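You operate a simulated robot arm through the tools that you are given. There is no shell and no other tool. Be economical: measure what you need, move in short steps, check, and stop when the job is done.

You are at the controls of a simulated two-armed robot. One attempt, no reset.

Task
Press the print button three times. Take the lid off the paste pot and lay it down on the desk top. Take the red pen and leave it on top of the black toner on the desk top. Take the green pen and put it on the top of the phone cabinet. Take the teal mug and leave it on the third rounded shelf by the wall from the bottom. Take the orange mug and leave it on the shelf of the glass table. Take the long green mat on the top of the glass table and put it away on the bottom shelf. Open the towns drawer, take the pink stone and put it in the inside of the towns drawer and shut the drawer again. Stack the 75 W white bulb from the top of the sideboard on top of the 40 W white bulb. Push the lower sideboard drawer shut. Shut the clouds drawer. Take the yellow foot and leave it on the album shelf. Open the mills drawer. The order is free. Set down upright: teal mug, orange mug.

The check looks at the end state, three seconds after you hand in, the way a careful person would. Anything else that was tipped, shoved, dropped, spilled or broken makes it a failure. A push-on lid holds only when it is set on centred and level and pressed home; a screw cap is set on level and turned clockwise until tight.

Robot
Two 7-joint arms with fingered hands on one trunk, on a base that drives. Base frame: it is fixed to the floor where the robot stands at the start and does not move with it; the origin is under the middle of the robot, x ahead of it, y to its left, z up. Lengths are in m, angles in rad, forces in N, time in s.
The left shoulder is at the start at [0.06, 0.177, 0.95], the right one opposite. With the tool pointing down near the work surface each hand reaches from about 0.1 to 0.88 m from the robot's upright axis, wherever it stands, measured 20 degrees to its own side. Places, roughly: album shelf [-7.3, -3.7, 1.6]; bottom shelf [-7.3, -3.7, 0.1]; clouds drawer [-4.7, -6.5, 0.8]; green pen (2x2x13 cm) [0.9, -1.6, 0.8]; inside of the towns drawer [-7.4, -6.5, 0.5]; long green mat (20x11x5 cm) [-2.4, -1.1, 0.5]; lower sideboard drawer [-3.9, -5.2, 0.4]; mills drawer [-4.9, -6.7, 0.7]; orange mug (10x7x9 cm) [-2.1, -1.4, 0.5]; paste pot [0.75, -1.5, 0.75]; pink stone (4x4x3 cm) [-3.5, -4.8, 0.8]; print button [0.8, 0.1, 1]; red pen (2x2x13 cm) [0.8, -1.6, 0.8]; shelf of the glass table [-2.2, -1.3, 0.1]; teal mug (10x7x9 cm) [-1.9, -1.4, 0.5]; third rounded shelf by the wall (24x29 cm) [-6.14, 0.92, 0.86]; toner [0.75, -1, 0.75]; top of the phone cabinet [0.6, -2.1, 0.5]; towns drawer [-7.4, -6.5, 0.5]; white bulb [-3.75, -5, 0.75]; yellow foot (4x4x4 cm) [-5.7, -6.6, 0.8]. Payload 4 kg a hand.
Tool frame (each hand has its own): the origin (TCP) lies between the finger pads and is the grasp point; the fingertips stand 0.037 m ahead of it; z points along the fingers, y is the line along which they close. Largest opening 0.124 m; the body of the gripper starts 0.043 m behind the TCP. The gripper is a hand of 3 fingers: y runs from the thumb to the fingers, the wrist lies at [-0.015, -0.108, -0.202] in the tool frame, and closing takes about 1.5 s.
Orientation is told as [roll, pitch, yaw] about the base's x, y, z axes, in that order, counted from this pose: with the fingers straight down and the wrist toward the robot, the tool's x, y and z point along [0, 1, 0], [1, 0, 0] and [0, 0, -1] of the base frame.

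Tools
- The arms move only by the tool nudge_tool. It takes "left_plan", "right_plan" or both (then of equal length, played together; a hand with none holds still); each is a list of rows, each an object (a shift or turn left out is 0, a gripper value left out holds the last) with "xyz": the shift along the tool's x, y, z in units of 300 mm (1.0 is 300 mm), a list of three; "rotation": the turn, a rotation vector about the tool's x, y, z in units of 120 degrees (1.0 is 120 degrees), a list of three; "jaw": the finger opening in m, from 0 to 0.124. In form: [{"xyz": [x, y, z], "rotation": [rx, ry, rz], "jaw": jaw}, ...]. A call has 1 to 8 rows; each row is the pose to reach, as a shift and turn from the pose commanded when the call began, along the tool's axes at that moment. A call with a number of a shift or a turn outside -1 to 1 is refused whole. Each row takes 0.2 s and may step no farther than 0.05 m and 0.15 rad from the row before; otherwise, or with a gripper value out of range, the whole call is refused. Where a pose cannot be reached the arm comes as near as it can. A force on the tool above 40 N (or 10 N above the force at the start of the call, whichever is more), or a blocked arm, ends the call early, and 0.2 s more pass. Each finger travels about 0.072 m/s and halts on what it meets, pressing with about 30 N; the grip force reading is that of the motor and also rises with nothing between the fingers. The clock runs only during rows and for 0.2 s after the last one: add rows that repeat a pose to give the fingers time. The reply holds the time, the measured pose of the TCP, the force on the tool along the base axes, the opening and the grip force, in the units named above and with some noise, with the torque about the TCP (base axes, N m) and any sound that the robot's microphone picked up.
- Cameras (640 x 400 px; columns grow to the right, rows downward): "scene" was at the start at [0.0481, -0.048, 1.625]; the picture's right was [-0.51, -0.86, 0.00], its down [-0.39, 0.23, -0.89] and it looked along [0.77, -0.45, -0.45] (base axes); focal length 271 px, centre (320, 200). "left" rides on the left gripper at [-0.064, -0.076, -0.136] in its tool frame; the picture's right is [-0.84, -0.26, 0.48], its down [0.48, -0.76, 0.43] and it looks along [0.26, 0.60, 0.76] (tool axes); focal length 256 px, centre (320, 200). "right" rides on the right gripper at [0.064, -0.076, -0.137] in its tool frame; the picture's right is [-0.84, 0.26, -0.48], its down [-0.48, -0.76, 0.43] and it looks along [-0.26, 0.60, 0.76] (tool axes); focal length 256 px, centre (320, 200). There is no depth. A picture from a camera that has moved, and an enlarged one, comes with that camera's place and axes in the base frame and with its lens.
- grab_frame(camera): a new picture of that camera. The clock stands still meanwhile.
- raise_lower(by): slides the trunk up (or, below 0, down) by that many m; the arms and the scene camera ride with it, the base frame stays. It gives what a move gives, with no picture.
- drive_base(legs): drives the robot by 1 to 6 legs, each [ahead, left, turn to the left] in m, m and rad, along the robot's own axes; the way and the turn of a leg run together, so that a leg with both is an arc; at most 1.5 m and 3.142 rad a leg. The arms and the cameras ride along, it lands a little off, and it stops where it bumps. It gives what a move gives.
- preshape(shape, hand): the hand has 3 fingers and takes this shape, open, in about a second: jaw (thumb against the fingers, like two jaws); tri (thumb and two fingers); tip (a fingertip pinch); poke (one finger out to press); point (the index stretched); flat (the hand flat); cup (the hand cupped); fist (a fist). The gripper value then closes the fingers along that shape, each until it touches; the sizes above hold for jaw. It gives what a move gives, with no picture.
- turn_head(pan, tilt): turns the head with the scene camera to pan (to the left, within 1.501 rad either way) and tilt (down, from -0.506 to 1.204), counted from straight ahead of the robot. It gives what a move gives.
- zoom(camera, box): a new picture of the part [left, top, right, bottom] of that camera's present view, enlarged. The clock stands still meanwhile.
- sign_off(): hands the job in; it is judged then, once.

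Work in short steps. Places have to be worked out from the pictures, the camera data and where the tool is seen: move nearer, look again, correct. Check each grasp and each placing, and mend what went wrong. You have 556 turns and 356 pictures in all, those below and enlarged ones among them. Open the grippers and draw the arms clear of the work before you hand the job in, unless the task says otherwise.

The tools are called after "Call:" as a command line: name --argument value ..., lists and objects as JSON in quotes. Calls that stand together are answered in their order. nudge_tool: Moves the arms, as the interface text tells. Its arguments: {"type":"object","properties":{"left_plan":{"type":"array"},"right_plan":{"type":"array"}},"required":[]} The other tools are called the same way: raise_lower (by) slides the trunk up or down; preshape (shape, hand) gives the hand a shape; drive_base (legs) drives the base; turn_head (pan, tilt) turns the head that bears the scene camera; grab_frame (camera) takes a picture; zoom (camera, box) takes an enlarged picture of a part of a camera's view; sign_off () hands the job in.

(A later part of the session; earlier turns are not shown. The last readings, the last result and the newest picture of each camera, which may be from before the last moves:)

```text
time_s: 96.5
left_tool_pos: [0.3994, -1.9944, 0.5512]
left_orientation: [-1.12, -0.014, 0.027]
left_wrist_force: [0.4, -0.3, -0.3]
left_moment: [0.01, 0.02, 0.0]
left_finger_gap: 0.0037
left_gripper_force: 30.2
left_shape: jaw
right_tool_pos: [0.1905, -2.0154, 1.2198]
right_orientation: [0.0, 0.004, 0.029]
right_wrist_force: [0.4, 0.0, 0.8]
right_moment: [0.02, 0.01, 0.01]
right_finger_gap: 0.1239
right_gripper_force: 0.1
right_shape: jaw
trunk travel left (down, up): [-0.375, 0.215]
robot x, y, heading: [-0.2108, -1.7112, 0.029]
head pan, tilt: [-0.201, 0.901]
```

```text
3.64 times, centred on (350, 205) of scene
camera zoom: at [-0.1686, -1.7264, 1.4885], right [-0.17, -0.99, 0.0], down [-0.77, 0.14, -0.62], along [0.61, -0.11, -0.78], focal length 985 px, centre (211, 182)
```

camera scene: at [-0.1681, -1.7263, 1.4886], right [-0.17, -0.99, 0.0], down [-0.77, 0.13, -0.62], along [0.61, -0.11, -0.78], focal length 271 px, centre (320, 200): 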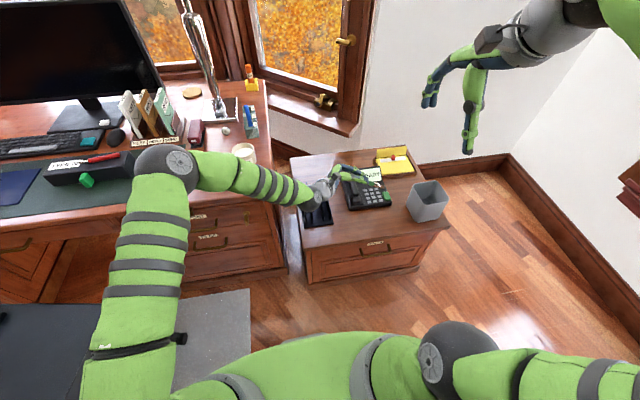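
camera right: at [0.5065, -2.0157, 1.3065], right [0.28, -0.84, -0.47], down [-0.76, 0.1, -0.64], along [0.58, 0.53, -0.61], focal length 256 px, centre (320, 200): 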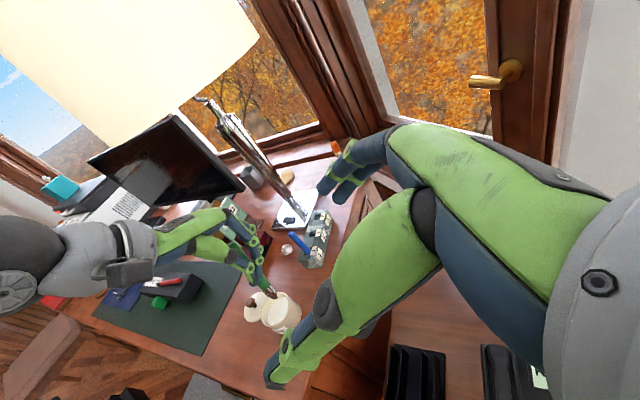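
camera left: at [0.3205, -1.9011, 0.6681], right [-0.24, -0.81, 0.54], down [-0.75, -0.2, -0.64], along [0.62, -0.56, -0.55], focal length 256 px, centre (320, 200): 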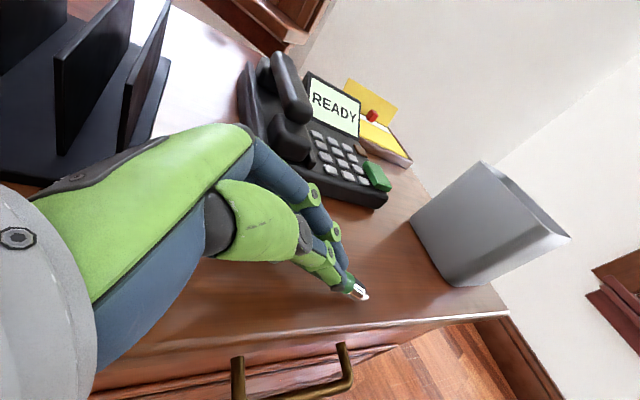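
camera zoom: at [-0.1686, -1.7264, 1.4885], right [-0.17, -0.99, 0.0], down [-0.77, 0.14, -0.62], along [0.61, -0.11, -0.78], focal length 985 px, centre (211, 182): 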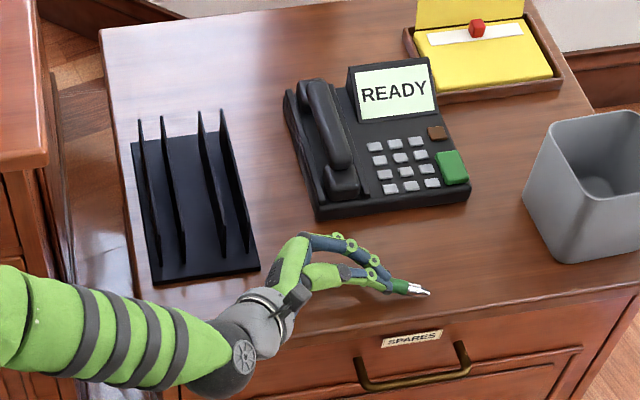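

Tip is only ~2.5 cm from the front edge; shift 3 cm deeper and lower to contact.

Call:
nudge_tool --left_plan '[{"xyz": [0, 0.05, 0]}, {"xyz": [0, 0.1, 0]}, {"xyz": [0.03, 0.1, 0.013]}, {"xyz": [0.05, 0.1, 0.022]}, {"xyz": [0.065, 0.1, 0.029]}, {"xyz": [0.08, 0.1, 0.036]}]'

Call:
grab_frame --camera "left"

Call:
zoom --camera "scene" --box '[280, 150, 420, 260]'

```text
time_s: 97.9
left_tool_pos: [0.4309, -1.9929, 0.5291]
left_orientation: [-1.124, -0.017, 0.03]
left_wrist_force: [-3.8, 2.5, 15.8]
left_moment: [-0.53, 0.07, -0.13]
left_finger_gap: 0.0043
left_gripper_force: 30.2
left_shape: jaw
right_tool_pos: [0.19, -2.0152, 1.2218]
right_orientation: [0.0, 0.0, 0.029]
right_wrist_force: [-0.8, -0.4, 0.1]
right_moment: [-0.02, 0.05, 0.02]
right_finger_gap: 0.1236
right_gripper_force: 0.0
right_shape: jaw
trunk travel left (down, up): [-0.375, 0.215]
robot x, y, heading: [-0.2157, -1.71, 0.03]
head pan, tilt: [-0.201, 0.901]
```

```text
265 pictures are left
camera left: at [0.3508, -1.9001, 0.6443], right [-0.24, -0.8, 0.54], down [-0.74, -0.21, -0.64], along [0.62, -0.56, -0.55], focal length 256 px, centre (320, 200)
```

left: 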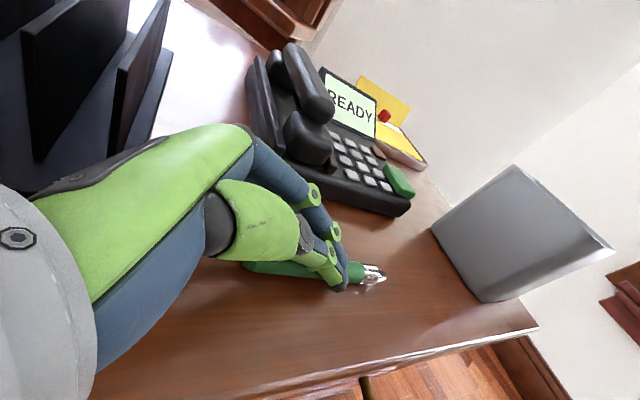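

```text
3.64 times, centred on (350, 205) of scene
camera zoom: at [-0.1699, -1.7257, 1.4889], right [-0.17, -0.99, 0.0], down [-0.77, 0.13, -0.62], along [0.61, -0.11, -0.78], focal length 985 px, centre (211, 182)
```

zoom: 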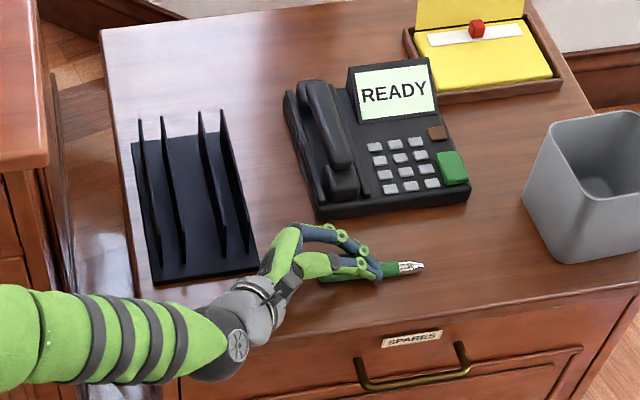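

The pen is now flat on the surface. Open and retreat upward.

Call:
nudge_tool --left_plan '[{"xyz": [-0.01, 0, -0.005], "jaw": 0.02}, {"xyz": [-0.01, 0, -0.005], "jaw": 0.04}, {"xyz": [-0.01, 0, -0.005], "jaw": 0.05}, {"xyz": [-0.08, 0, -0.05]}, {"xyz": [-0.2, 0, -0.12]}, {"xyz": [-0.35, 0, -0.19]}, {"xyz": [-0.5, 0, -0.26]}]'

Call:
zoom --camera "scene" --box '[280, 150, 420, 260]'

```text
time_s: 99.5
left_tool_pos: [0.4278, -1.9898, 0.6941]
left_orientation: [-1.121, -0.013, 0.029]
left_wrist_force: [0.3, -0.1, 0.4]
left_moment: [0.02, -0.01, -0.01]
left_finger_gap: 0.0498
left_gripper_force: 0.1
left_shape: jaw
right_tool_pos: [0.1892, -2.0149, 1.2205]
right_orientation: [0.0, -0.001, 0.028]
right_wrist_force: [0.6, -0.2, -0.2]
right_moment: [0.01, 0.0, -0.02]
right_finger_gap: 0.124
right_gripper_force: 0.1
right_shape: jaw
trunk travel left (down, up): [-0.375, 0.215]
robot x, y, heading: [-0.2131, -1.7104, 0.028]
head pan, tilt: [-0.201, 0.901]
```

```text
3.64 times, centred on (350, 205) of scene
camera zoom: at [-0.1689, -1.7264, 1.4884], right [-0.17, -0.99, 0.0], down [-0.77, 0.14, -0.62], along [0.61, -0.11, -0.78], focal length 985 px, centre (211, 182)
```

zoom: 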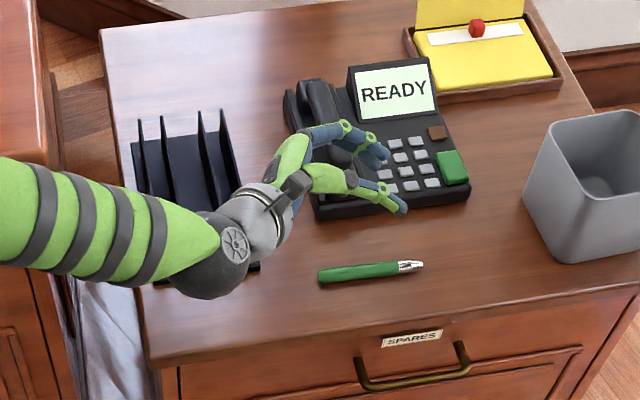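

The green pen lies on the cabinet. Now retract and straighten the left arm.

Call:
nudge_tool --left_plan '[{"xyz": [-0.08, -0.05, -0.1], "rotation": [0, 0.067, 0]}, {"xyz": [-0.16, -0.12, -0.2], "rotation": [0, 0.134, 0]}, {"xyz": [-0.24, -0.2, -0.31], "rotation": [0, 0.2, 0]}, {"xyz": [-0.31, -0.28, -0.42], "rotation": [0, 0.267, 0]}, {"xyz": [-0.38, -0.36, -0.53], "rotation": [0, 0.334, 0]}, {"xyz": [-0.44, -0.45, -0.63], "rotation": [0, 0.4, 0]}, {"xyz": [-0.49, -0.54, -0.72], "rotation": [0, 0.467, 0]}, {"xyz": [-0.535, -0.62, -0.81], "rotation": [0, 0.535, 0]}]'

Call:
nudge_tool --left_plan '[{"xyz": [0.1, -0.02, -0.08]}, {"xyz": [0.2, -0.04, -0.16]}, {"xyz": [0.3, -0.06, -0.24]}, {"xyz": [0.4, -0.08, -0.32]}, {"xyz": [0.5, -0.1, -0.4]}, {"xyz": [0.6, -0.1, -0.5]}]'

Call:
turn_head --pan 0.3 --tilt 0.8

Call:
grab_frame --camera "scene"

```text
time_s: 101.3
left_tool_pos: [0.2333, -1.8451, 0.9435]
left_orientation: [0.001, -0.015, 0.028]
left_wrist_force: [-0.1, -0.1, -0.3]
left_moment: [0.02, -0.01, -0.04]
left_finger_gap: 0.0502
left_gripper_force: 0.0
left_shape: jaw
right_tool_pos: [0.1885, -2.0162, 1.2212]
right_orientation: [0.0, 0.001, 0.026]
right_wrist_force: [0.0, 0.2, -0.3]
right_moment: [0.03, -0.03, 0.0]
right_finger_gap: 0.1237
right_gripper_force: 0.0
right_shape: jaw
trunk travel left (down, up): [-0.375, 0.215]
robot x, y, heading: [-0.2144, -1.7101, 0.029]
head pan, tilt: [-0.201, 0.901]
```

```text
time_s: 102.7
left_tool_pos: [0.1971, -1.6663, 1.0934]
left_orientation: [0.0, -0.016, 0.027]
left_wrist_force: [-0.8, -0.2, 0.1]
left_moment: [0.0, 0.02, -0.04]
left_finger_gap: 0.05
left_gripper_force: 0.0
left_shape: jaw
right_tool_pos: [0.1886, -2.0152, 1.222]
right_orientation: [0.0, 0.001, 0.028]
right_wrist_force: [0.4, 0.0, 0.6]
right_moment: [0.04, 0.04, 0.0]
right_finger_gap: 0.1239
right_gripper_force: 0.0
right_shape: jaw
trunk travel left (down, up): [-0.375, 0.215]
robot x, y, heading: [-0.2106, -1.7105, 0.03]
head pan, tilt: [-0.201, 0.901]
```

```text
time_s: 103.7
left_tool_pos: [0.1959, -1.6663, 1.0914]
left_orientation: [0.001, -0.015, 0.029]
left_wrist_force: [-0.2, 0.1, 0.4]
left_moment: [0.01, -0.01, -0.06]
left_finger_gap: 0.0501
left_gripper_force: 0.0
left_shape: jaw
right_tool_pos: [0.1899, -2.0147, 1.2215]
right_orientation: [-0.001, 0.002, 0.028]
right_wrist_force: [0.2, -0.3, -0.3]
right_moment: [0.05, 0.01, 0.01]
right_finger_gap: 0.1239
right_gripper_force: 0.0
right_shape: jaw
trunk travel left (down, up): [-0.375, 0.215]
robot x, y, heading: [-0.2134, -1.7115, 0.029]
head pan, tilt: [0.3, 0.799]
```

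```text
262 pictures are left
camera scene: at [-0.1667, -1.6874, 1.4964], right [0.32, -0.95, 0.0], down [-0.68, -0.23, -0.7], along [0.66, 0.22, -0.72], focal length 271 px, centre (320, 200)
```

scene: 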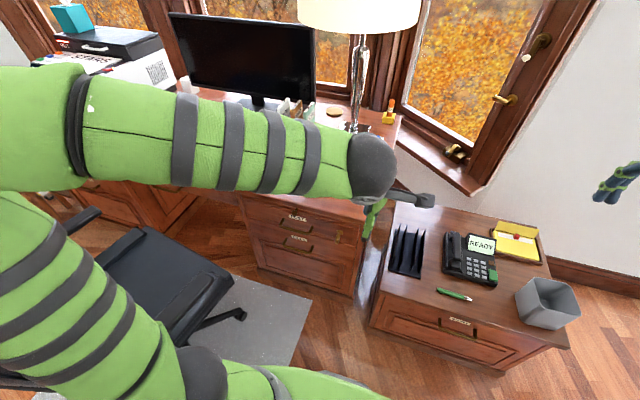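

Next is the glass table. I'll sidestep away from the chair, back up, turn around and look.

Call:
drive_base --legs '[[0, -0.15, 0], [-0.9, 0, 0], [0, 0, 3.1]]'

Call:
turn_head --pan 0.0 --tilt 0.7

Call:
grab_frame --camera "scene"

```text
time_s: 116.6
left_tool_pos: [-1.5127, -1.9211, 1.0928]
left_orientation: [0.0, -0.014, -3.14]
left_wrist_force: [-0.1, -0.2, 0.8]
left_moment: [0.0, -0.01, -0.02]
left_finger_gap: 0.0499
left_gripper_force: 0.0
left_shape: jaw
right_tool_pos: [-1.4963, -1.574, 1.222]
right_orientation: [0.0, 0.001, -3.14]
right_wrist_force: [0.5, 0.3, -1.0]
right_moment: [-0.01, -0.01, 0.03]
right_finger_gap: 0.124
right_gripper_force: 0.1
right_shape: jaw
trunk travel left (down, up): [-0.375, 0.215]
robot x, y, heading: [-1.1059, -1.8879, -3.141]
head pan, tilt: [0.3, 0.799]
```

```text
time_s: 117.4
left_tool_pos: [-1.5124, -1.9229, 1.0922]
left_orientation: [0.0, -0.014, -3.14]
left_wrist_force: [0.7, -0.6, 0.7]
left_moment: [0.02, -0.02, 0.01]
left_finger_gap: 0.0497
left_gripper_force: 0.1
left_shape: jaw
right_tool_pos: [-1.4961, -1.5742, 1.2214]
right_orientation: [-0.001, 0.002, -3.14]
right_wrist_force: [0.1, 0.3, -0.7]
right_moment: [0.0, 0.0, -0.02]
right_finger_gap: 0.124
right_gripper_force: 0.1
right_shape: jaw
trunk travel left (down, up): [-0.375, 0.215]
robot x, y, heading: [-1.1001, -1.8926, -3.14]
head pan, tilt: [0.0, 0.7]
```

```text
261 pictures are left
camera scene: at [-1.1582, -1.8907, 1.5046], right [0.0, 1.0, 0.0], down [0.64, 0.0, -0.76], along [-0.76, 0.0, -0.64], focal length 271 px, centre (320, 200)
```

scene: 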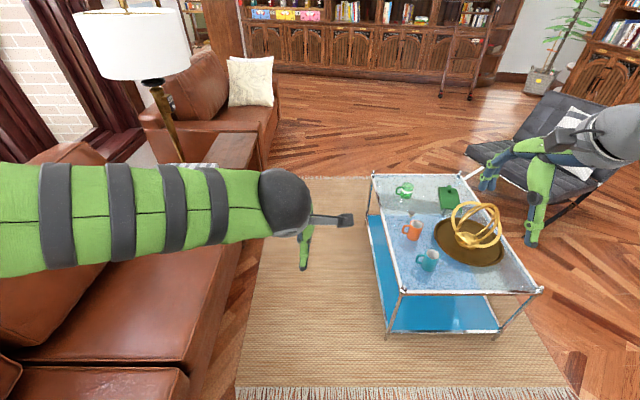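

A clear view of the glass table: teal mug at about (-1.89, -1.41), orange at (-2.07, -1.44), the green block at (-2.38, -1.14), blue shelf below. I'll shift right and a bit closer.

Call:
drive_base --legs '[[0.1, -0.4, 0]]'

Call:
turn_head --pan 0.0 --tilt 0.95

Call:
grab_frame --camera "scene"

Call:
grab_frame --camera "right"

```text
time_s: 120.0
left_tool_pos: [-1.6149, -1.5178, 1.0925]
left_orientation: [0.0, -0.014, -3.137]
left_wrist_force: [-0.5, 0.4, 0.4]
left_moment: [-0.02, 0.03, 0.0]
left_finger_gap: 0.05
left_gripper_force: 0.0
left_shape: jaw
right_tool_pos: [-1.5991, -1.1691, 1.2215]
right_orientation: [0.0, 0.002, -3.136]
right_wrist_force: [0.8, 0.0, -0.6]
right_moment: [-0.03, 0.03, 0.02]
right_finger_gap: 0.1241
right_gripper_force: 0.0
right_shape: jaw
trunk travel left (down, up): [-0.375, 0.215]
robot x, y, heading: [-1.2065, -1.4832, -3.142]
head pan, tilt: [0.0, 0.7]
```

```text
time_s: 120.7
left_tool_pos: [-1.6142, -1.5179, 1.0918]
left_orientation: [0.002, -0.013, -3.137]
left_wrist_force: [0.8, -0.4, 0.1]
left_moment: [-0.02, -0.02, -0.01]
left_finger_gap: 0.0497
left_gripper_force: 0.1
left_shape: jaw
right_tool_pos: [-1.5993, -1.168, 1.2214]
right_orientation: [-0.001, 0.003, -3.136]
right_wrist_force: [0.4, 0.1, -0.7]
right_moment: [-0.03, -0.02, 0.01]
right_finger_gap: 0.1238
right_gripper_force: 0.2
right_shape: jaw
trunk travel left (down, up): [-0.375, 0.215]
robot x, y, heading: [-1.206, -1.4842, -3.138]
head pan, tilt: [0.0, 0.949]
```

```text
260 pictures are left
camera scene: at [-1.2483, -1.4838, 1.4849], right [0.0, 1.0, 0.0], down [0.81, 0.0, -0.58], along [-0.58, 0.0, -0.81], focal length 271 px, centre (320, 200)
```

scene: 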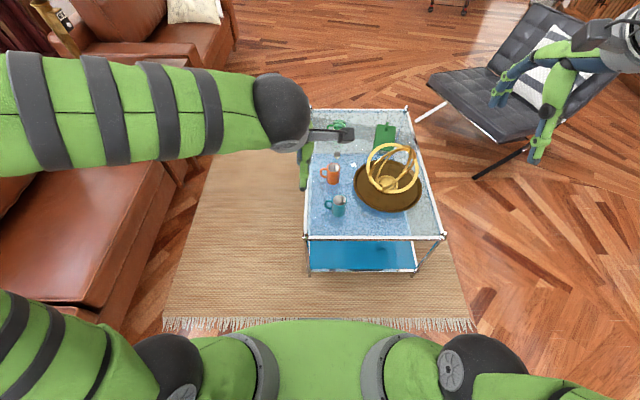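

```text
259 pictures are left
camera right: at [-1.5245, -1.2322, 1.3578], right [-0.26, 0.84, 0.48], down [0.76, 0.49, -0.43], along [-0.6, 0.25, -0.76], focal length 256 px, centre (320, 200)
```

right: 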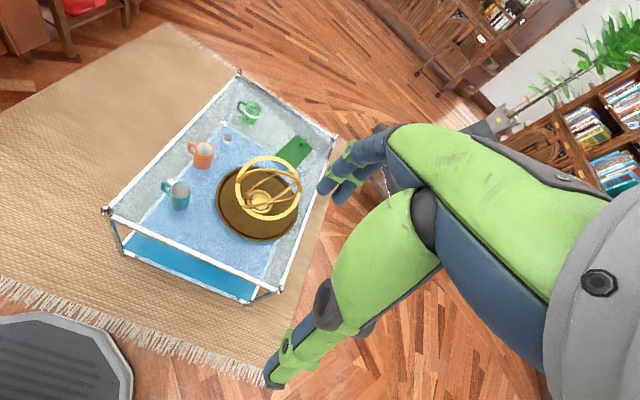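

Zoom in to see the mugs' handles and neighbours.

Call:
zoom --camera "scene" --box '[295, 100, 455, 280]'

Call:
zoom --camera "right" --box '[100, 60, 350, 310]'

```text
2.22 times, centred on (375, 190) of scene
camera zoom: at [-1.2483, -1.4838, 1.4849], right [0.0, 1.0, 0.0], down [0.81, 0.0, -0.58], along [-0.58, 0.0, -0.81], focal length 602 px, centre (198, 222)
```

zoom: 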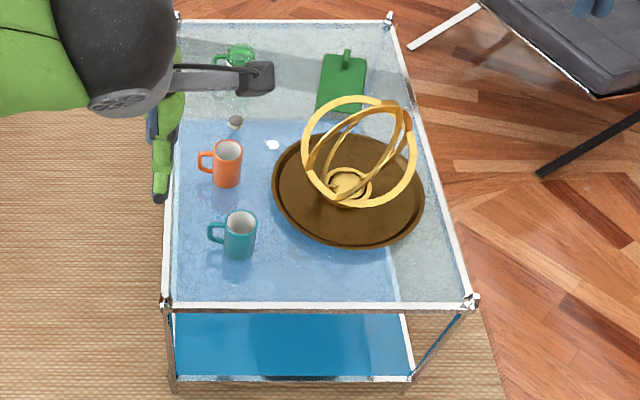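

```text
1.60 times, centred on (225, 185) of right
camera zoom: at [-1.5245, -1.2322, 1.3578], right [-0.26, 0.84, 0.48], down [0.76, 0.49, -0.43], along [-0.6, 0.25, -0.76], focal length 410 px, centre (472, 224)
```

zoom: 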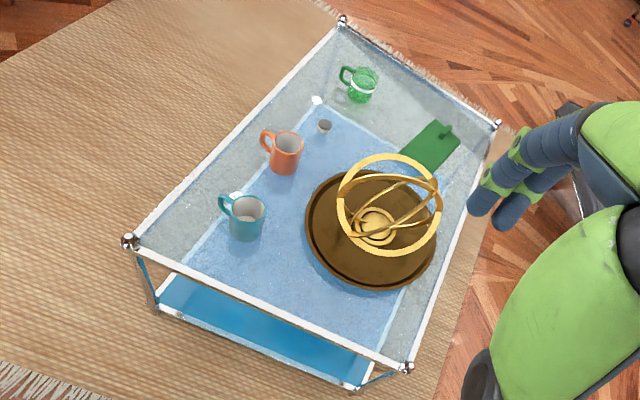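

Rims: teal (-1.902, -1.405, 0.58), orange (-2.067, -1.424, 0.59); both handles point to my left. I'll tilt the right hand ~40° (pointing left-down) so its fingers close fore-and-aft, clear of the handle, and come to a staging pose right of the teal mug.

Call:
nudge_tool --right_plan '[{"xyz": [0.04, 0.1, 0.11], "rotation": [0, 0.042, 0], "jaw": 0.124}, {"xyz": [0.08, 0.2, 0.22], "rotation": [0, 0.084, 0]}, {"xyz": [0.12, 0.3, 0.33], "rotation": [0, 0.125, 0]}, {"xyz": [0.16, 0.4, 0.44], "rotation": [0, 0.167, 0]}, {"xyz": [0.2, 0.5, 0.55], "rotation": [0, 0.209, 0]}, {"xyz": [0.24, 0.6, 0.66], "rotation": [0, 0.25, 0]}, {"xyz": [0.28, 0.7, 0.77], "rotation": [0, 0.292, 0]}, {"xyz": [0.32, 0.8, 0.88], "rotation": [0, 0.334, 0]}]'

Call:
grab_frame --camera "right"

Call:
grab_frame --camera "scene"

```text
time_s: 122.5
left_tool_pos: [-1.6157, -1.5168, 1.0915]
left_orientation: [-0.001, -0.013, -3.137]
left_wrist_force: [-0.6, 0.2, 0.6]
left_moment: [-0.04, -0.01, -0.01]
left_finger_gap: 0.0497
left_gripper_force: 0.1
left_shape: jaw
right_tool_pos: [-1.8379, -1.2639, 0.9557]
right_orientation: [0.701, 0.002, -3.138]
right_wrist_force: [-0.1, 0.2, 0.0]
right_moment: [-0.01, -0.01, 0.02]
right_finger_gap: 0.1238
right_gripper_force: 0.0
right_shape: jaw
trunk travel left (down, up): [-0.375, 0.215]
robot x, y, heading: [-1.2032, -1.4862, -3.139]
head pan, tilt: [0.0, 0.949]
```

```text
256 pictures are left
camera right: at [-1.7637, -1.2244, 1.1021], right [-0.26, 0.95, -0.17], down [0.76, 0.09, -0.64], along [-0.6, -0.3, -0.75], focal length 256 px, centre (320, 200)
```

right: 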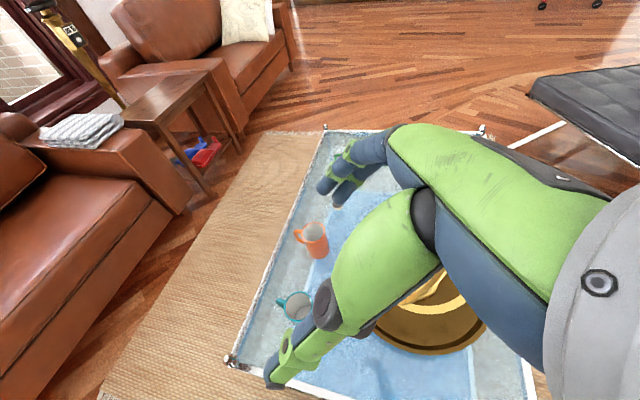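

```text
255 pictures are left
camera scene: at [-1.2491, -1.4833, 1.4849], right [0.0, 1.0, 0.0], down [0.81, 0.0, -0.58], along [-0.58, 0.0, -0.81], focal length 271 px, centre (320, 200)
```

scene: 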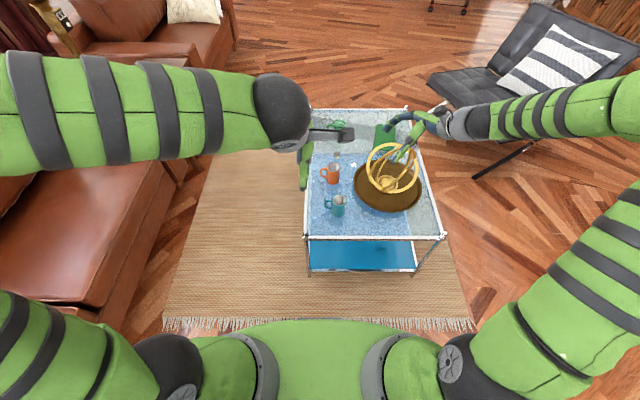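

Teal confirmed at (-1.90, -1.404). I'll come down to just above and beside it, staying left of the ring sculpture.

Call:
nudge_tool --right_plan '[{"xyz": [-0.03, 0.03, 0.13]}, {"xyz": [-0.06, 0.06, 0.26]}, {"xyz": [-0.1, 0.09, 0.39]}, {"xyz": [-0.14, 0.12, 0.52]}, {"xyz": [-0.18, 0.15, 0.65]}, {"xyz": [-0.21, 0.18, 0.78]}, {"xyz": [-0.242, 0.213, 0.912]}]'

Call:
grab_frame --camera "right"

Call:
zoom --camera "scene" --box '[295, 100, 455, 280]'

```text
time_s: 124.1
left_tool_pos: [-1.6165, -1.517, 1.0923]
left_orientation: [0.001, -0.014, -3.135]
left_wrist_force: [-0.3, -0.2, -0.1]
left_moment: [0.01, 0.03, 0.02]
left_finger_gap: 0.0499
left_gripper_force: 0.0
left_shape: jaw
right_tool_pos: [-1.9031, -1.385, 0.7006]
right_orientation: [0.701, 0.0, -3.138]
right_wrist_force: [1.0, -0.2, -0.4]
right_moment: [-0.01, -0.02, 0.04]
right_finger_gap: 0.1235
right_gripper_force: 0.1
right_shape: jaw
trunk travel left (down, up): [-0.375, 0.215]
robot x, y, heading: [-1.204, -1.4841, -3.139]
head pan, tilt: [0.0, 0.949]
```

```text
254 pictures are left
camera right: at [-1.8283, -1.3455, 0.8466], right [-0.26, 0.95, -0.17], down [0.76, 0.09, -0.64], along [-0.6, -0.3, -0.75], focal length 256 px, centre (320, 200)
```

right: 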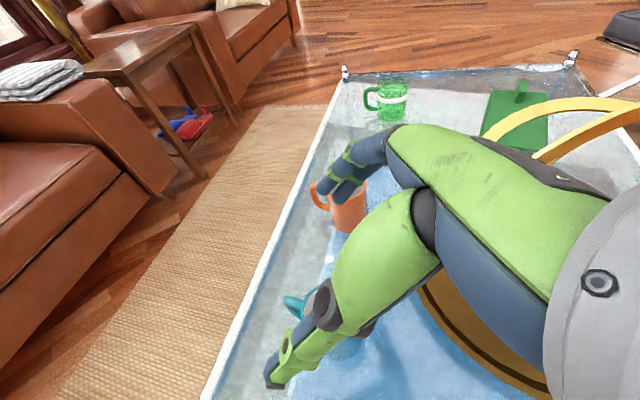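

```text
2.22 times, centred on (375, 190) of scene
camera zoom: at [-1.2486, -1.4839, 1.4849], right [0.0, 1.0, 0.0], down [0.81, 0.0, -0.58], along [-0.58, 0.0, -0.81], focal length 602 px, centre (198, 222)
```

zoom: 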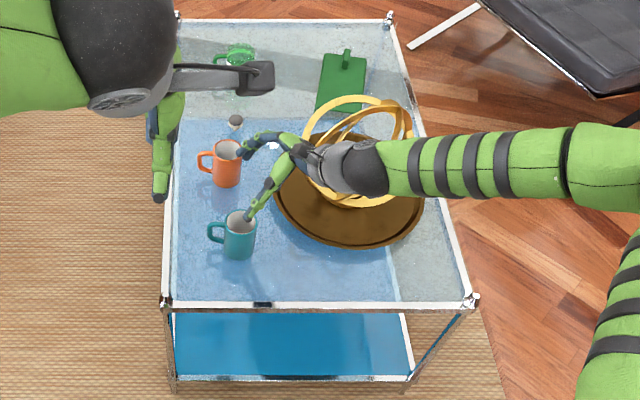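

The fore and aft fingers will straddle the teal mug. Lower onto it.

Call:
nudge_tool --right_plan '[{"xyz": [-0.08, 0, 0.11]}, {"xyz": [-0.16, 0, 0.22]}, {"xyz": [-0.23, 0, 0.31]}, {"xyz": [-0.276, 0, 0.378]}]'

Call:
grab_frame --camera "right"

Call:
zoom --camera "scene" --box '[295, 120, 415, 250]'

```text
time_s: 125.1
left_tool_pos: [-1.6163, -1.5191, 1.0914]
left_orientation: [0.001, -0.014, -3.137]
left_wrist_force: [-0.4, -0.2, -0.4]
left_moment: [-0.01, -0.02, 0.01]
left_finger_gap: 0.05
left_gripper_force: 0.1
left_shape: jaw
right_tool_pos: [-1.9012, -1.3957, 0.562]
right_orientation: [0.703, 0.003, -3.136]
right_wrist_force: [-0.9, 0.5, -0.4]
right_moment: [0.02, -0.02, -0.01]
right_finger_gap: 0.1237
right_gripper_force: 0.1
right_shape: jaw
trunk travel left (down, up): [-0.375, 0.215]
robot x, y, heading: [-1.2037, -1.4785, -3.138]
head pan, tilt: [0.0, 0.949]
```

```text
252 pictures are left
camera right: at [-1.827, -1.3575, 0.7075], right [-0.26, 0.95, -0.17], down [0.76, 0.09, -0.64], along [-0.6, -0.3, -0.75], focal length 256 px, centre (320, 200)
```

right: 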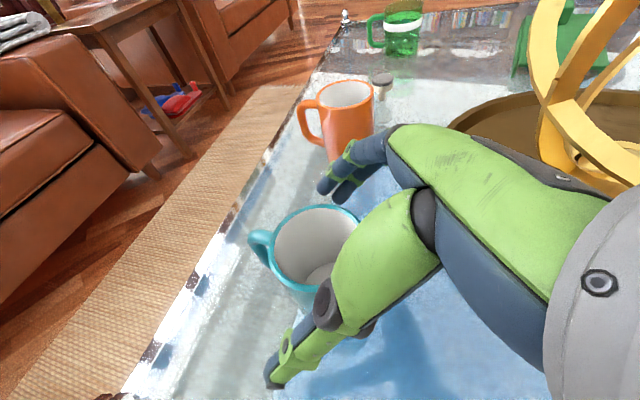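

```text
3.08 times, centred on (355, 185) of scene
camera zoom: at [-1.2485, -1.4838, 1.4849], right [0.0, 1.0, 0.0], down [0.81, 0.0, -0.58], along [-0.58, 0.0, -0.81], focal length 834 px, centre (212, 246)
```

zoom: 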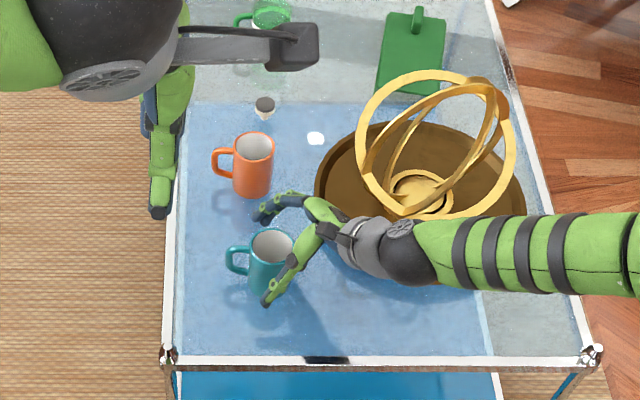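

The mug sits between thumb and fingers. Close.

Call:
nudge_tool --right_plan '[{"xyz": [0, 0, 0], "jaw": 0.09}, {"xyz": [0, 0, 0], "jaw": 0.06}, {"xyz": [0, 0, 0], "jaw": 0.03}, {"xyz": [0, 0, 0], "jaw": 0.02}, {"xyz": [0, 0, 0]}, {"xyz": [0, 0, 0]}]'

Call:
grab_frame --camera "right"

Call:
zoom --camera "scene" --box '[295, 120, 415, 250]'

```text
time_s: 126.5
left_tool_pos: [-1.6149, -1.518, 1.0916]
left_orientation: [-0.001, -0.014, -3.135]
left_wrist_force: [0.6, 0.2, -0.2]
left_moment: [0.02, 0.01, -0.01]
left_finger_gap: 0.0501
left_gripper_force: 0.0
left_shape: jaw
right_tool_pos: [-1.9023, -1.3972, 0.5629]
right_orientation: [0.701, 0.0, -3.136]
right_wrist_force: [1.2, -0.7, 3.5]
right_moment: [-0.06, 0.04, 0.02]
right_finger_gap: 0.081
right_gripper_force: 30.2
right_shape: jaw
trunk travel left (down, up): [-0.375, 0.215]
robot x, y, heading: [-1.2051, -1.4824, -3.136]
head pan, tilt: [0.0, 0.949]
```

```text
250 pictures are left
camera right: at [-1.8268, -1.3576, 0.7083], right [-0.26, 0.95, -0.17], down [0.76, 0.09, -0.64], along [-0.6, -0.3, -0.75], focal length 256 px, centre (320, 200)
```

right: 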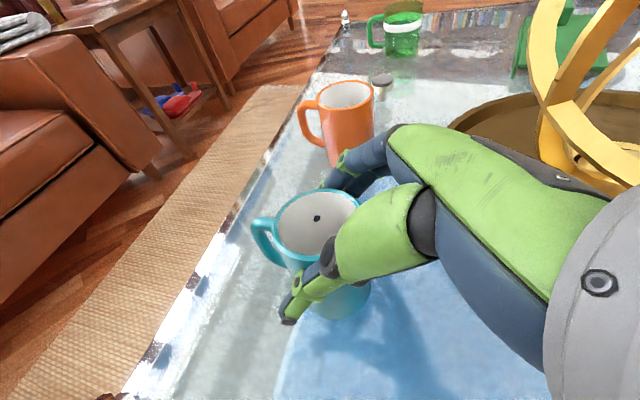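

```text
3.08 times, centred on (355, 185) of scene
camera zoom: at [-1.248, -1.4839, 1.4849], right [0.0, 1.0, 0.0], down [0.81, 0.0, -0.58], along [-0.58, 0.0, -0.81], focal length 834 px, centre (212, 246)
```

zoom: 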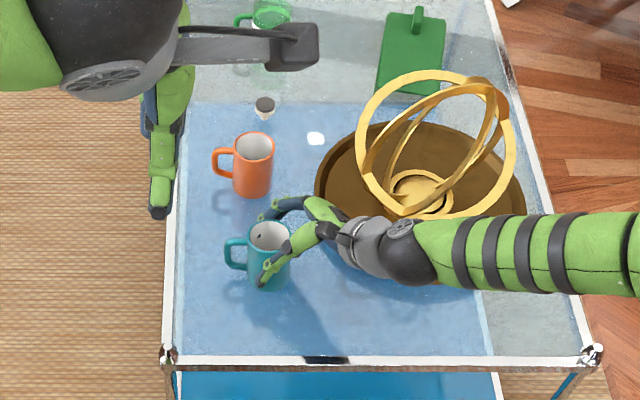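

Teal gripped. Lift it straight up 20 cm.

Call:
nudge_tool --right_plan '[{"xyz": [0.06, 0, -0.08]}, {"xyz": [0.16, 0, -0.19]}, {"xyz": [0.26, 0, -0.31]}, {"xyz": [0.36, 0, -0.42]}, {"xyz": [0.43, 0, -0.51]}]'

Call:
zoom --camera "scene" --box '[295, 80, 455, 250]'

```text
time_s: 127.7
left_tool_pos: [-1.6148, -1.5182, 1.0918]
left_orientation: [0.0, -0.015, -3.136]
left_wrist_force: [-0.2, 0.8, 0.1]
left_moment: [-0.01, 0.02, 0.03]
left_finger_gap: 0.0498
left_gripper_force: 0.0
left_shape: jaw
right_tool_pos: [-1.9022, -1.3986, 0.7616]
right_orientation: [0.7, 0.0, -3.137]
right_wrist_force: [0.6, 0.2, -2.9]
right_moment: [0.05, 0.0, -0.02]
right_finger_gap: 0.0811
right_gripper_force: 30.0
right_shape: jaw
trunk travel left (down, up): [-0.375, 0.215]
robot x, y, heading: [-1.1991, -1.4827, -3.142]
head pan, tilt: [0.0, 0.949]
```

```text
2.35 times, centred on (375, 165) of scene
camera zoom: at [-1.2482, -1.484, 1.4848], right [0.0, 1.0, 0.0], down [0.81, 0.0, -0.58], along [-0.58, 0.0, -0.81], focal length 637 px, centre (191, 282)
```

zoom: 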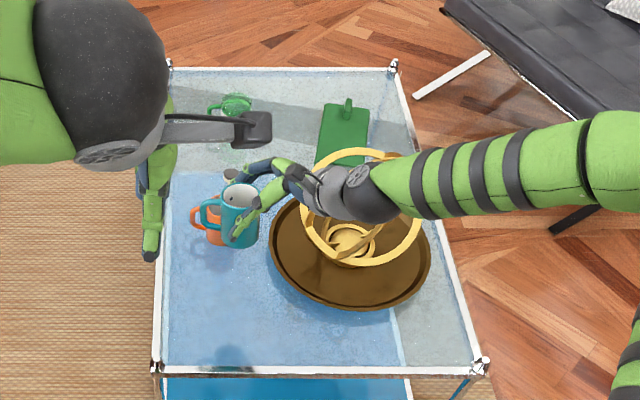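

Teal is secure (and a small green mug stays at the back). Bring the teal mug back to a carry pose.

Call:
nudge_tool --right_plan '[{"xyz": [-0.03, -0.1, -0.11]}, {"xyz": [-0.07, -0.21, -0.22]}, {"xyz": [-0.11, -0.31, -0.33]}, {"xyz": [-0.15, -0.42, -0.44]}, {"xyz": [-0.19, -0.53, -0.55]}, {"xyz": [-0.22, -0.63, -0.66]}, {"xyz": [-0.26, -0.74, -0.77]}, {"xyz": [-0.29, -0.84, -0.87]}]'

Call:
drive_base --legs '[[0.14, 0, 0]]'

Call:
grab_frame --camera "scene"

Call:
grab_frame --camera "left"

```text
time_s: 129.5
left_tool_pos: [-1.6148, -1.5181, 1.0927]
left_orientation: [0.001, -0.014, -3.137]
left_wrist_force: [0.3, -0.5, 0.2]
left_moment: [-0.01, -0.03, -0.02]
left_finger_gap: 0.0496
left_gripper_force: 0.1
left_shape: jaw
right_tool_pos: [-1.6514, -1.1626, 0.9055]
right_orientation: [0.697, 0.001, -3.135]
right_wrist_force: [0.0, 0.4, -2.2]
right_moment: [0.04, -0.02, -0.01]
right_finger_gap: 0.0812
right_gripper_force: 29.7
right_shape: jaw
trunk travel left (down, up): [-0.375, 0.215]
robot x, y, heading: [-1.2051, -1.48, -3.136]
head pan, tilt: [0.0, 0.949]
```

```text
time_s: 130.9
left_tool_pos: [-1.7559, -1.5197, 1.0928]
left_orientation: [0.001, -0.012, -3.132]
left_wrist_force: [-0.5, -0.1, 1.5]
left_moment: [0.03, -0.04, -0.04]
left_finger_gap: 0.0501
left_gripper_force: 0.1
left_shape: jaw
right_tool_pos: [-1.7932, -1.1635, 0.9043]
right_orientation: [0.699, 0.001, -3.132]
right_wrist_force: [-0.9, 0.4, -2.3]
right_moment: [0.07, -0.01, 0.0]
right_finger_gap: 0.0808
right_gripper_force: 30.4
right_shape: jaw
trunk travel left (down, up): [-0.375, 0.215]
robot x, y, heading: [-1.3403, -1.483, -3.133]
head pan, tilt: [0.0, 0.949]
```

```text
247 pictures are left
camera scene: at [-1.3889, -1.4846, 1.4848], right [-0.01, 1.0, 0.0], down [0.81, 0.01, -0.58], along [-0.58, 0.0, -0.81], focal length 271 px, centre (320, 200)
```

scene: 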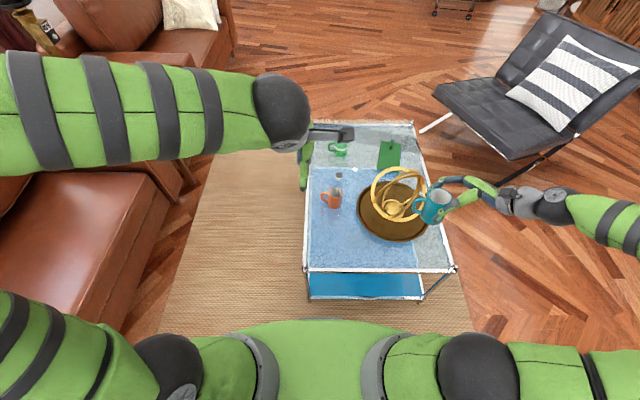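

```text
246 pictures are left
camera left: at [-1.6779, -1.4551, 1.2276], right [0.24, 0.84, -0.49], down [0.76, -0.48, -0.44], along [-0.6, -0.26, -0.75], focal length 256 px, centre (320, 200)
```

left: 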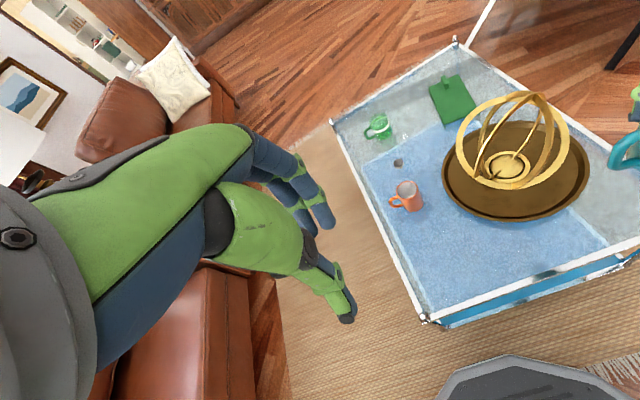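

Orange rim reads (-2.075, -1.425). Move the left hand over it with jaws wide open (fingers fore/aft).

Call:
nudge_tool --left_plan '[{"xyz": [-0.04, 0.1, 0.1], "jaw": 0.124}, {"xyz": [-0.08, 0.2, 0.2]}, {"xyz": [-0.12, 0.29, 0.31]}, {"xyz": [-0.16, 0.38, 0.43]}, {"xyz": [-0.2, 0.47, 0.55]}, {"xyz": [-0.24, 0.56, 0.67]}, {"xyz": [-0.28, 0.65, 0.79]}, {"xyz": [-0.32, 0.75, 0.9]}]'

Call:
nudge_tool --left_plan '[{"xyz": [0, 0.13, 0.05]}, {"xyz": [0, 0.23, 0.15]}, {"xyz": [0, 0.297, 0.25]}]'

Call:
grab_frame --camera "left"

Call:
zoom --camera "scene" --box '[280, 100, 440, 260]'

```text
time_s: 132.7
left_tool_pos: [-1.9852, -1.4244, 0.8241]
left_orientation: [0.003, -0.015, -3.134]
left_wrist_force: [0.3, -0.2, 0.4]
left_moment: [0.0, -0.01, -0.02]
left_finger_gap: 0.1241
left_gripper_force: 0.0
left_shape: jaw
right_tool_pos: [-1.7934, -1.1638, 0.904]
right_orientation: [0.699, 0.002, -3.131]
right_wrist_force: [0.0, -0.3, -1.7]
right_moment: [0.03, -0.03, 0.02]
right_finger_gap: 0.0813
right_gripper_force: 29.8
right_shape: jaw
trunk travel left (down, up): [-0.375, 0.215]
robot x, y, heading: [-1.3414, -1.4818, -3.137]
head pan, tilt: [0.0, 0.949]
```

```text
time_s: 133.5
left_tool_pos: [-2.0764, -1.4266, 0.7498]
left_orientation: [-0.001, -0.015, -3.134]
left_wrist_force: [-0.4, 0.4, -0.5]
left_moment: [-0.01, -0.01, 0.02]
left_finger_gap: 0.1236
left_gripper_force: 0.0
left_shape: jaw
right_tool_pos: [-1.7922, -1.1643, 0.9045]
right_orientation: [0.699, 0.002, -3.132]
right_wrist_force: [0.0, -0.3, -2.0]
right_moment: [0.08, -0.02, 0.0]
right_finger_gap: 0.0811
right_gripper_force: 29.9
right_shape: jaw
trunk travel left (down, up): [-0.375, 0.215]
robot x, y, heading: [-1.3457, -1.479, -3.132]
head pan, tilt: [0.0, 0.949]
```

```text
245 pictures are left
camera left: at [-1.9983, -1.3616, 0.8854], right [0.24, 0.84, -0.49], down [0.76, -0.48, -0.44], along [-0.61, -0.26, -0.75], focal length 256 px, centre (320, 200)
```

left: 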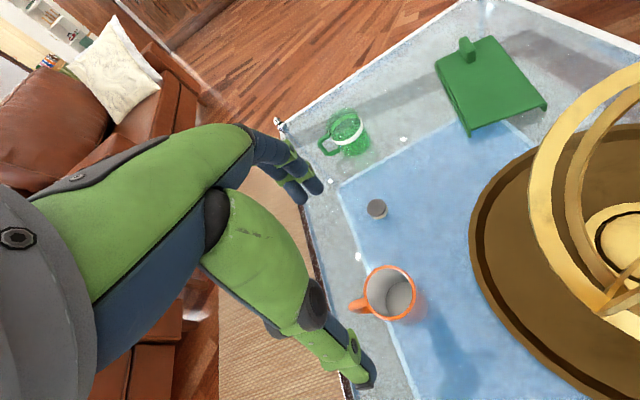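

```text
2.50 times, centred on (360, 180) of scene
camera zoom: at [-1.3883, -1.4846, 1.4849], right [-0.01, 1.0, 0.0], down [0.81, 0.01, -0.58], along [-0.58, 0.0, -0.81], focal length 677 px, centre (220, 250)
```

zoom: 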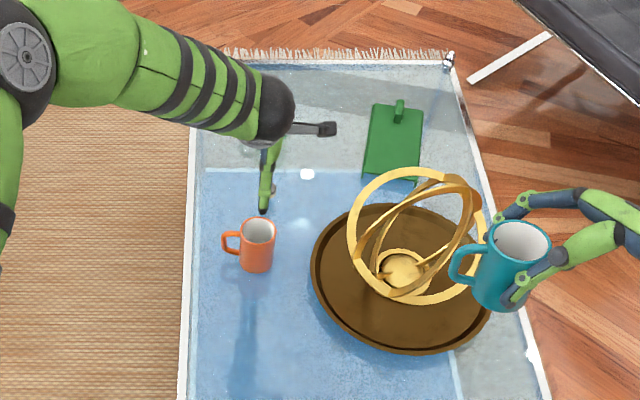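

Aligned within a few mm. Descend over the orange mug and close.

Call:
nudge_tool --left_plan '[{"xyz": [-0.02, 0.006, 0.15]}, {"xyz": [-0.02, 0.006, 0.3]}, {"xyz": [-0.02, 0.006, 0.45]}, {"xyz": [-0.02, 0.006, 0.56]}, {"xyz": [-0.02, 0.006, 0.63]}]'

Call:
nudge_tool --left_plan '[{"xyz": [0, 0, 0], "jaw": 0.09}, {"xyz": [0, 0, 0], "jaw": 0.06}, {"xyz": [0, 0, 0], "jaw": 0.03}, {"xyz": [0, 0, 0], "jaw": 0.02}, {"xyz": [0, 0, 0]}, {"xyz": [0, 0, 0]}]'

Call:
grab_frame --camera "left"

Call:
zoom --camera "scene" --box '[280, 100, 440, 260]'

```text
time_s: 134.7
left_tool_pos: [-2.0788, -1.4213, 0.5608]
left_orientation: [-0.001, -0.014, -3.134]
left_wrist_force: [-0.1, 0.1, -0.4]
left_moment: [0.0, -0.01, 0.01]
left_finger_gap: 0.1236
left_gripper_force: 0.0
left_shape: jaw
right_tool_pos: [-1.792, -1.164, 0.9049]
right_orientation: [0.701, 0.004, -3.134]
right_wrist_force: [0.3, 0.0, -2.0]
right_moment: [0.04, -0.03, 0.02]
right_finger_gap: 0.0811
right_gripper_force: 29.7
right_shape: jaw
trunk travel left (down, up): [-0.375, 0.215]
robot x, y, heading: [-1.3455, -1.4844, -3.133]
head pan, tilt: [0.0, 0.949]
```

```text
time_s: 136.1
left_tool_pos: [-2.0794, -1.4212, 0.5629]
left_orientation: [0.0, -0.016, -3.132]
left_wrist_force: [-3.3, 0.6, 6.9]
left_moment: [0.06, 0.55, 0.0]
left_finger_gap: 0.0659
left_gripper_force: 29.5
left_shape: jaw
right_tool_pos: [-1.7919, -1.1633, 0.9045]
right_orientation: [0.699, 0.001, -3.133]
right_wrist_force: [-0.1, 0.6, -1.8]
right_moment: [0.03, -0.03, 0.04]
right_finger_gap: 0.0812
right_gripper_force: 29.6
right_shape: jaw
trunk travel left (down, up): [-0.375, 0.215]
robot x, y, heading: [-1.3406, -1.4806, -3.138]
head pan, tilt: [0.0, 0.949]
```

```text
243 pictures are left
camera left: at [-2.0013, -1.3563, 0.6986], right [0.24, 0.84, -0.49], down [0.76, -0.48, -0.45], along [-0.61, -0.26, -0.75], focal length 256 px, centre (320, 200)
```

left: 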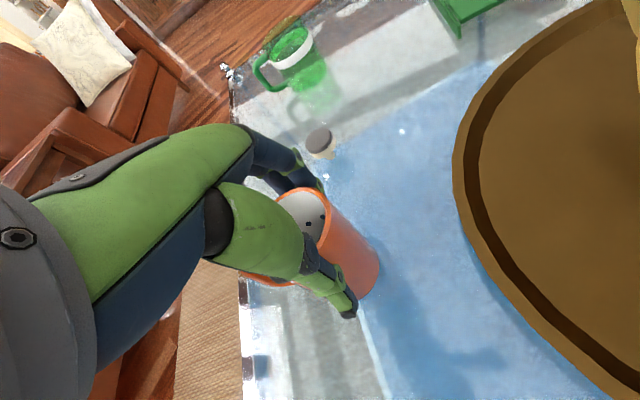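

```text
2.50 times, centred on (360, 180) of scene
camera zoom: at [-1.3877, -1.4846, 1.4849], right [-0.01, 1.0, 0.0], down [0.81, 0.01, -0.58], along [-0.58, 0.0, -0.81], focal length 677 px, centre (220, 250)
```

zoom: 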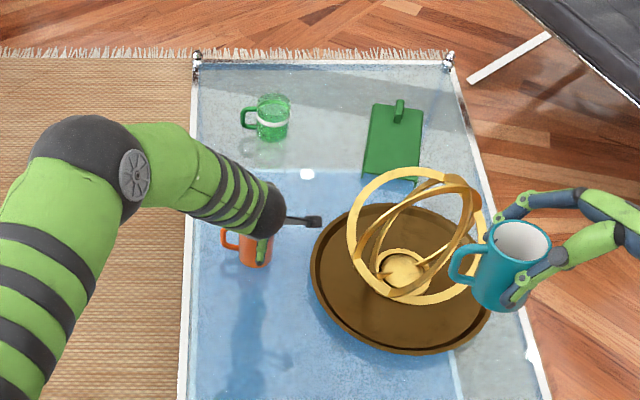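

Orange gripped. Lift and back the base up so it can come down in front of the table.

Call:
nudge_tool --left_plan '[{"xyz": [0, 0, -0.12]}, {"xyz": [0, 0, -0.27]}, {"xyz": [0, 0, -0.42]}, {"xyz": [0, -0.1, -0.52]}, {"xyz": [0, -0.24, -0.55]}, {"xyz": [0, -0.38, -0.55]}, {"xyz": [0, -0.52, -0.55]}]'

Call:
drive_base --legs '[[-0.36, 0, 0]]'

Call:
turn_head --pan 0.0 --tilt 0.8

Call:
grab_frame --camera "scene"

```text
time_s: 137.7
left_tool_pos: [-1.9187, -1.4208, 0.726]
left_orientation: [-0.001, -0.013, -3.133]
left_wrist_force: [-0.4, 0.5, -1.8]
left_moment: [0.04, -0.02, -0.01]
left_finger_gap: 0.0647
left_gripper_force: 30.2
left_shape: jaw
right_tool_pos: [-1.7924, -1.1629, 0.9044]
right_orientation: [0.701, 0.003, -3.131]
right_wrist_force: [-0.8, 0.7, -1.6]
right_moment: [0.04, 0.0, -0.02]
right_finger_gap: 0.081
right_gripper_force: 29.9
right_shape: jaw
trunk travel left (down, up): [-0.375, 0.215]
robot x, y, heading: [-1.3419, -1.4832, -3.132]
head pan, tilt: [0.0, 0.949]
```

```text
time_s: 140.0
left_tool_pos: [-1.5571, -1.4179, 0.7266]
left_orientation: [-0.001, -0.013, -3.138]
left_wrist_force: [0.2, -0.5, -3.1]
left_moment: [0.02, -0.04, 0.02]
left_finger_gap: 0.065
left_gripper_force: 30.4
left_shape: jaw
right_tool_pos: [-1.4317, -1.1632, 0.905]
right_orientation: [0.699, 0.001, -3.137]
right_wrist_force: [-0.3, -0.2, -2.1]
right_moment: [0.02, -0.03, 0.01]
right_finger_gap: 0.0811
right_gripper_force: 29.4
right_shape: jaw
trunk travel left (down, up): [-0.375, 0.215]
robot x, y, heading: [-0.984, -1.4802, -3.141]
head pan, tilt: [0.0, 0.949]
```

```text
time_s: 140.7
left_tool_pos: [-1.5536, -1.4184, 0.7309]
left_orientation: [0.0, -0.02, -3.137]
left_wrist_force: [-0.2, -0.9, -2.1]
left_moment: [0.0, -0.03, 0.02]
left_finger_gap: 0.0647
left_gripper_force: 29.8
left_shape: jaw
right_tool_pos: [-1.4249, -1.1615, 0.9075]
right_orientation: [0.698, -0.006, -3.138]
right_wrist_force: [0.8, -1.0, -2.8]
right_moment: [0.01, -0.03, 0.02]
right_finger_gap: 0.081
right_gripper_force: 29.8
right_shape: jaw
trunk travel left (down, up): [-0.375, 0.215]
robot x, y, heading: [-0.9811, -1.4825, -3.137]
head pan, tilt: [0.0, 0.799]
```

```text
241 pictures are left
camera scene: at [-1.0468, -1.4852, 1.4973], right [0.0, 1.0, 0.0], down [0.72, 0.0, -0.69], along [-0.69, 0.0, -0.72], focal length 271 px, centre (320, 200)
```

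scene: 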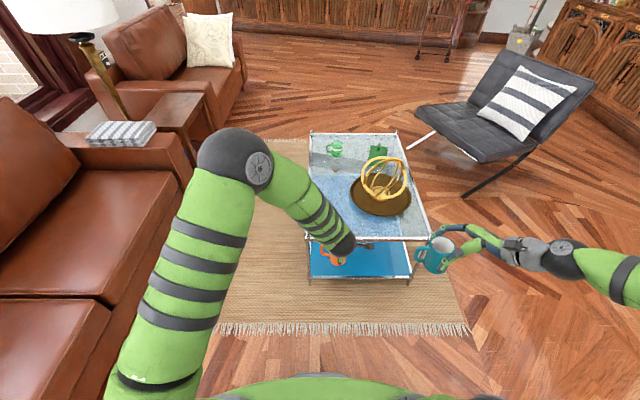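

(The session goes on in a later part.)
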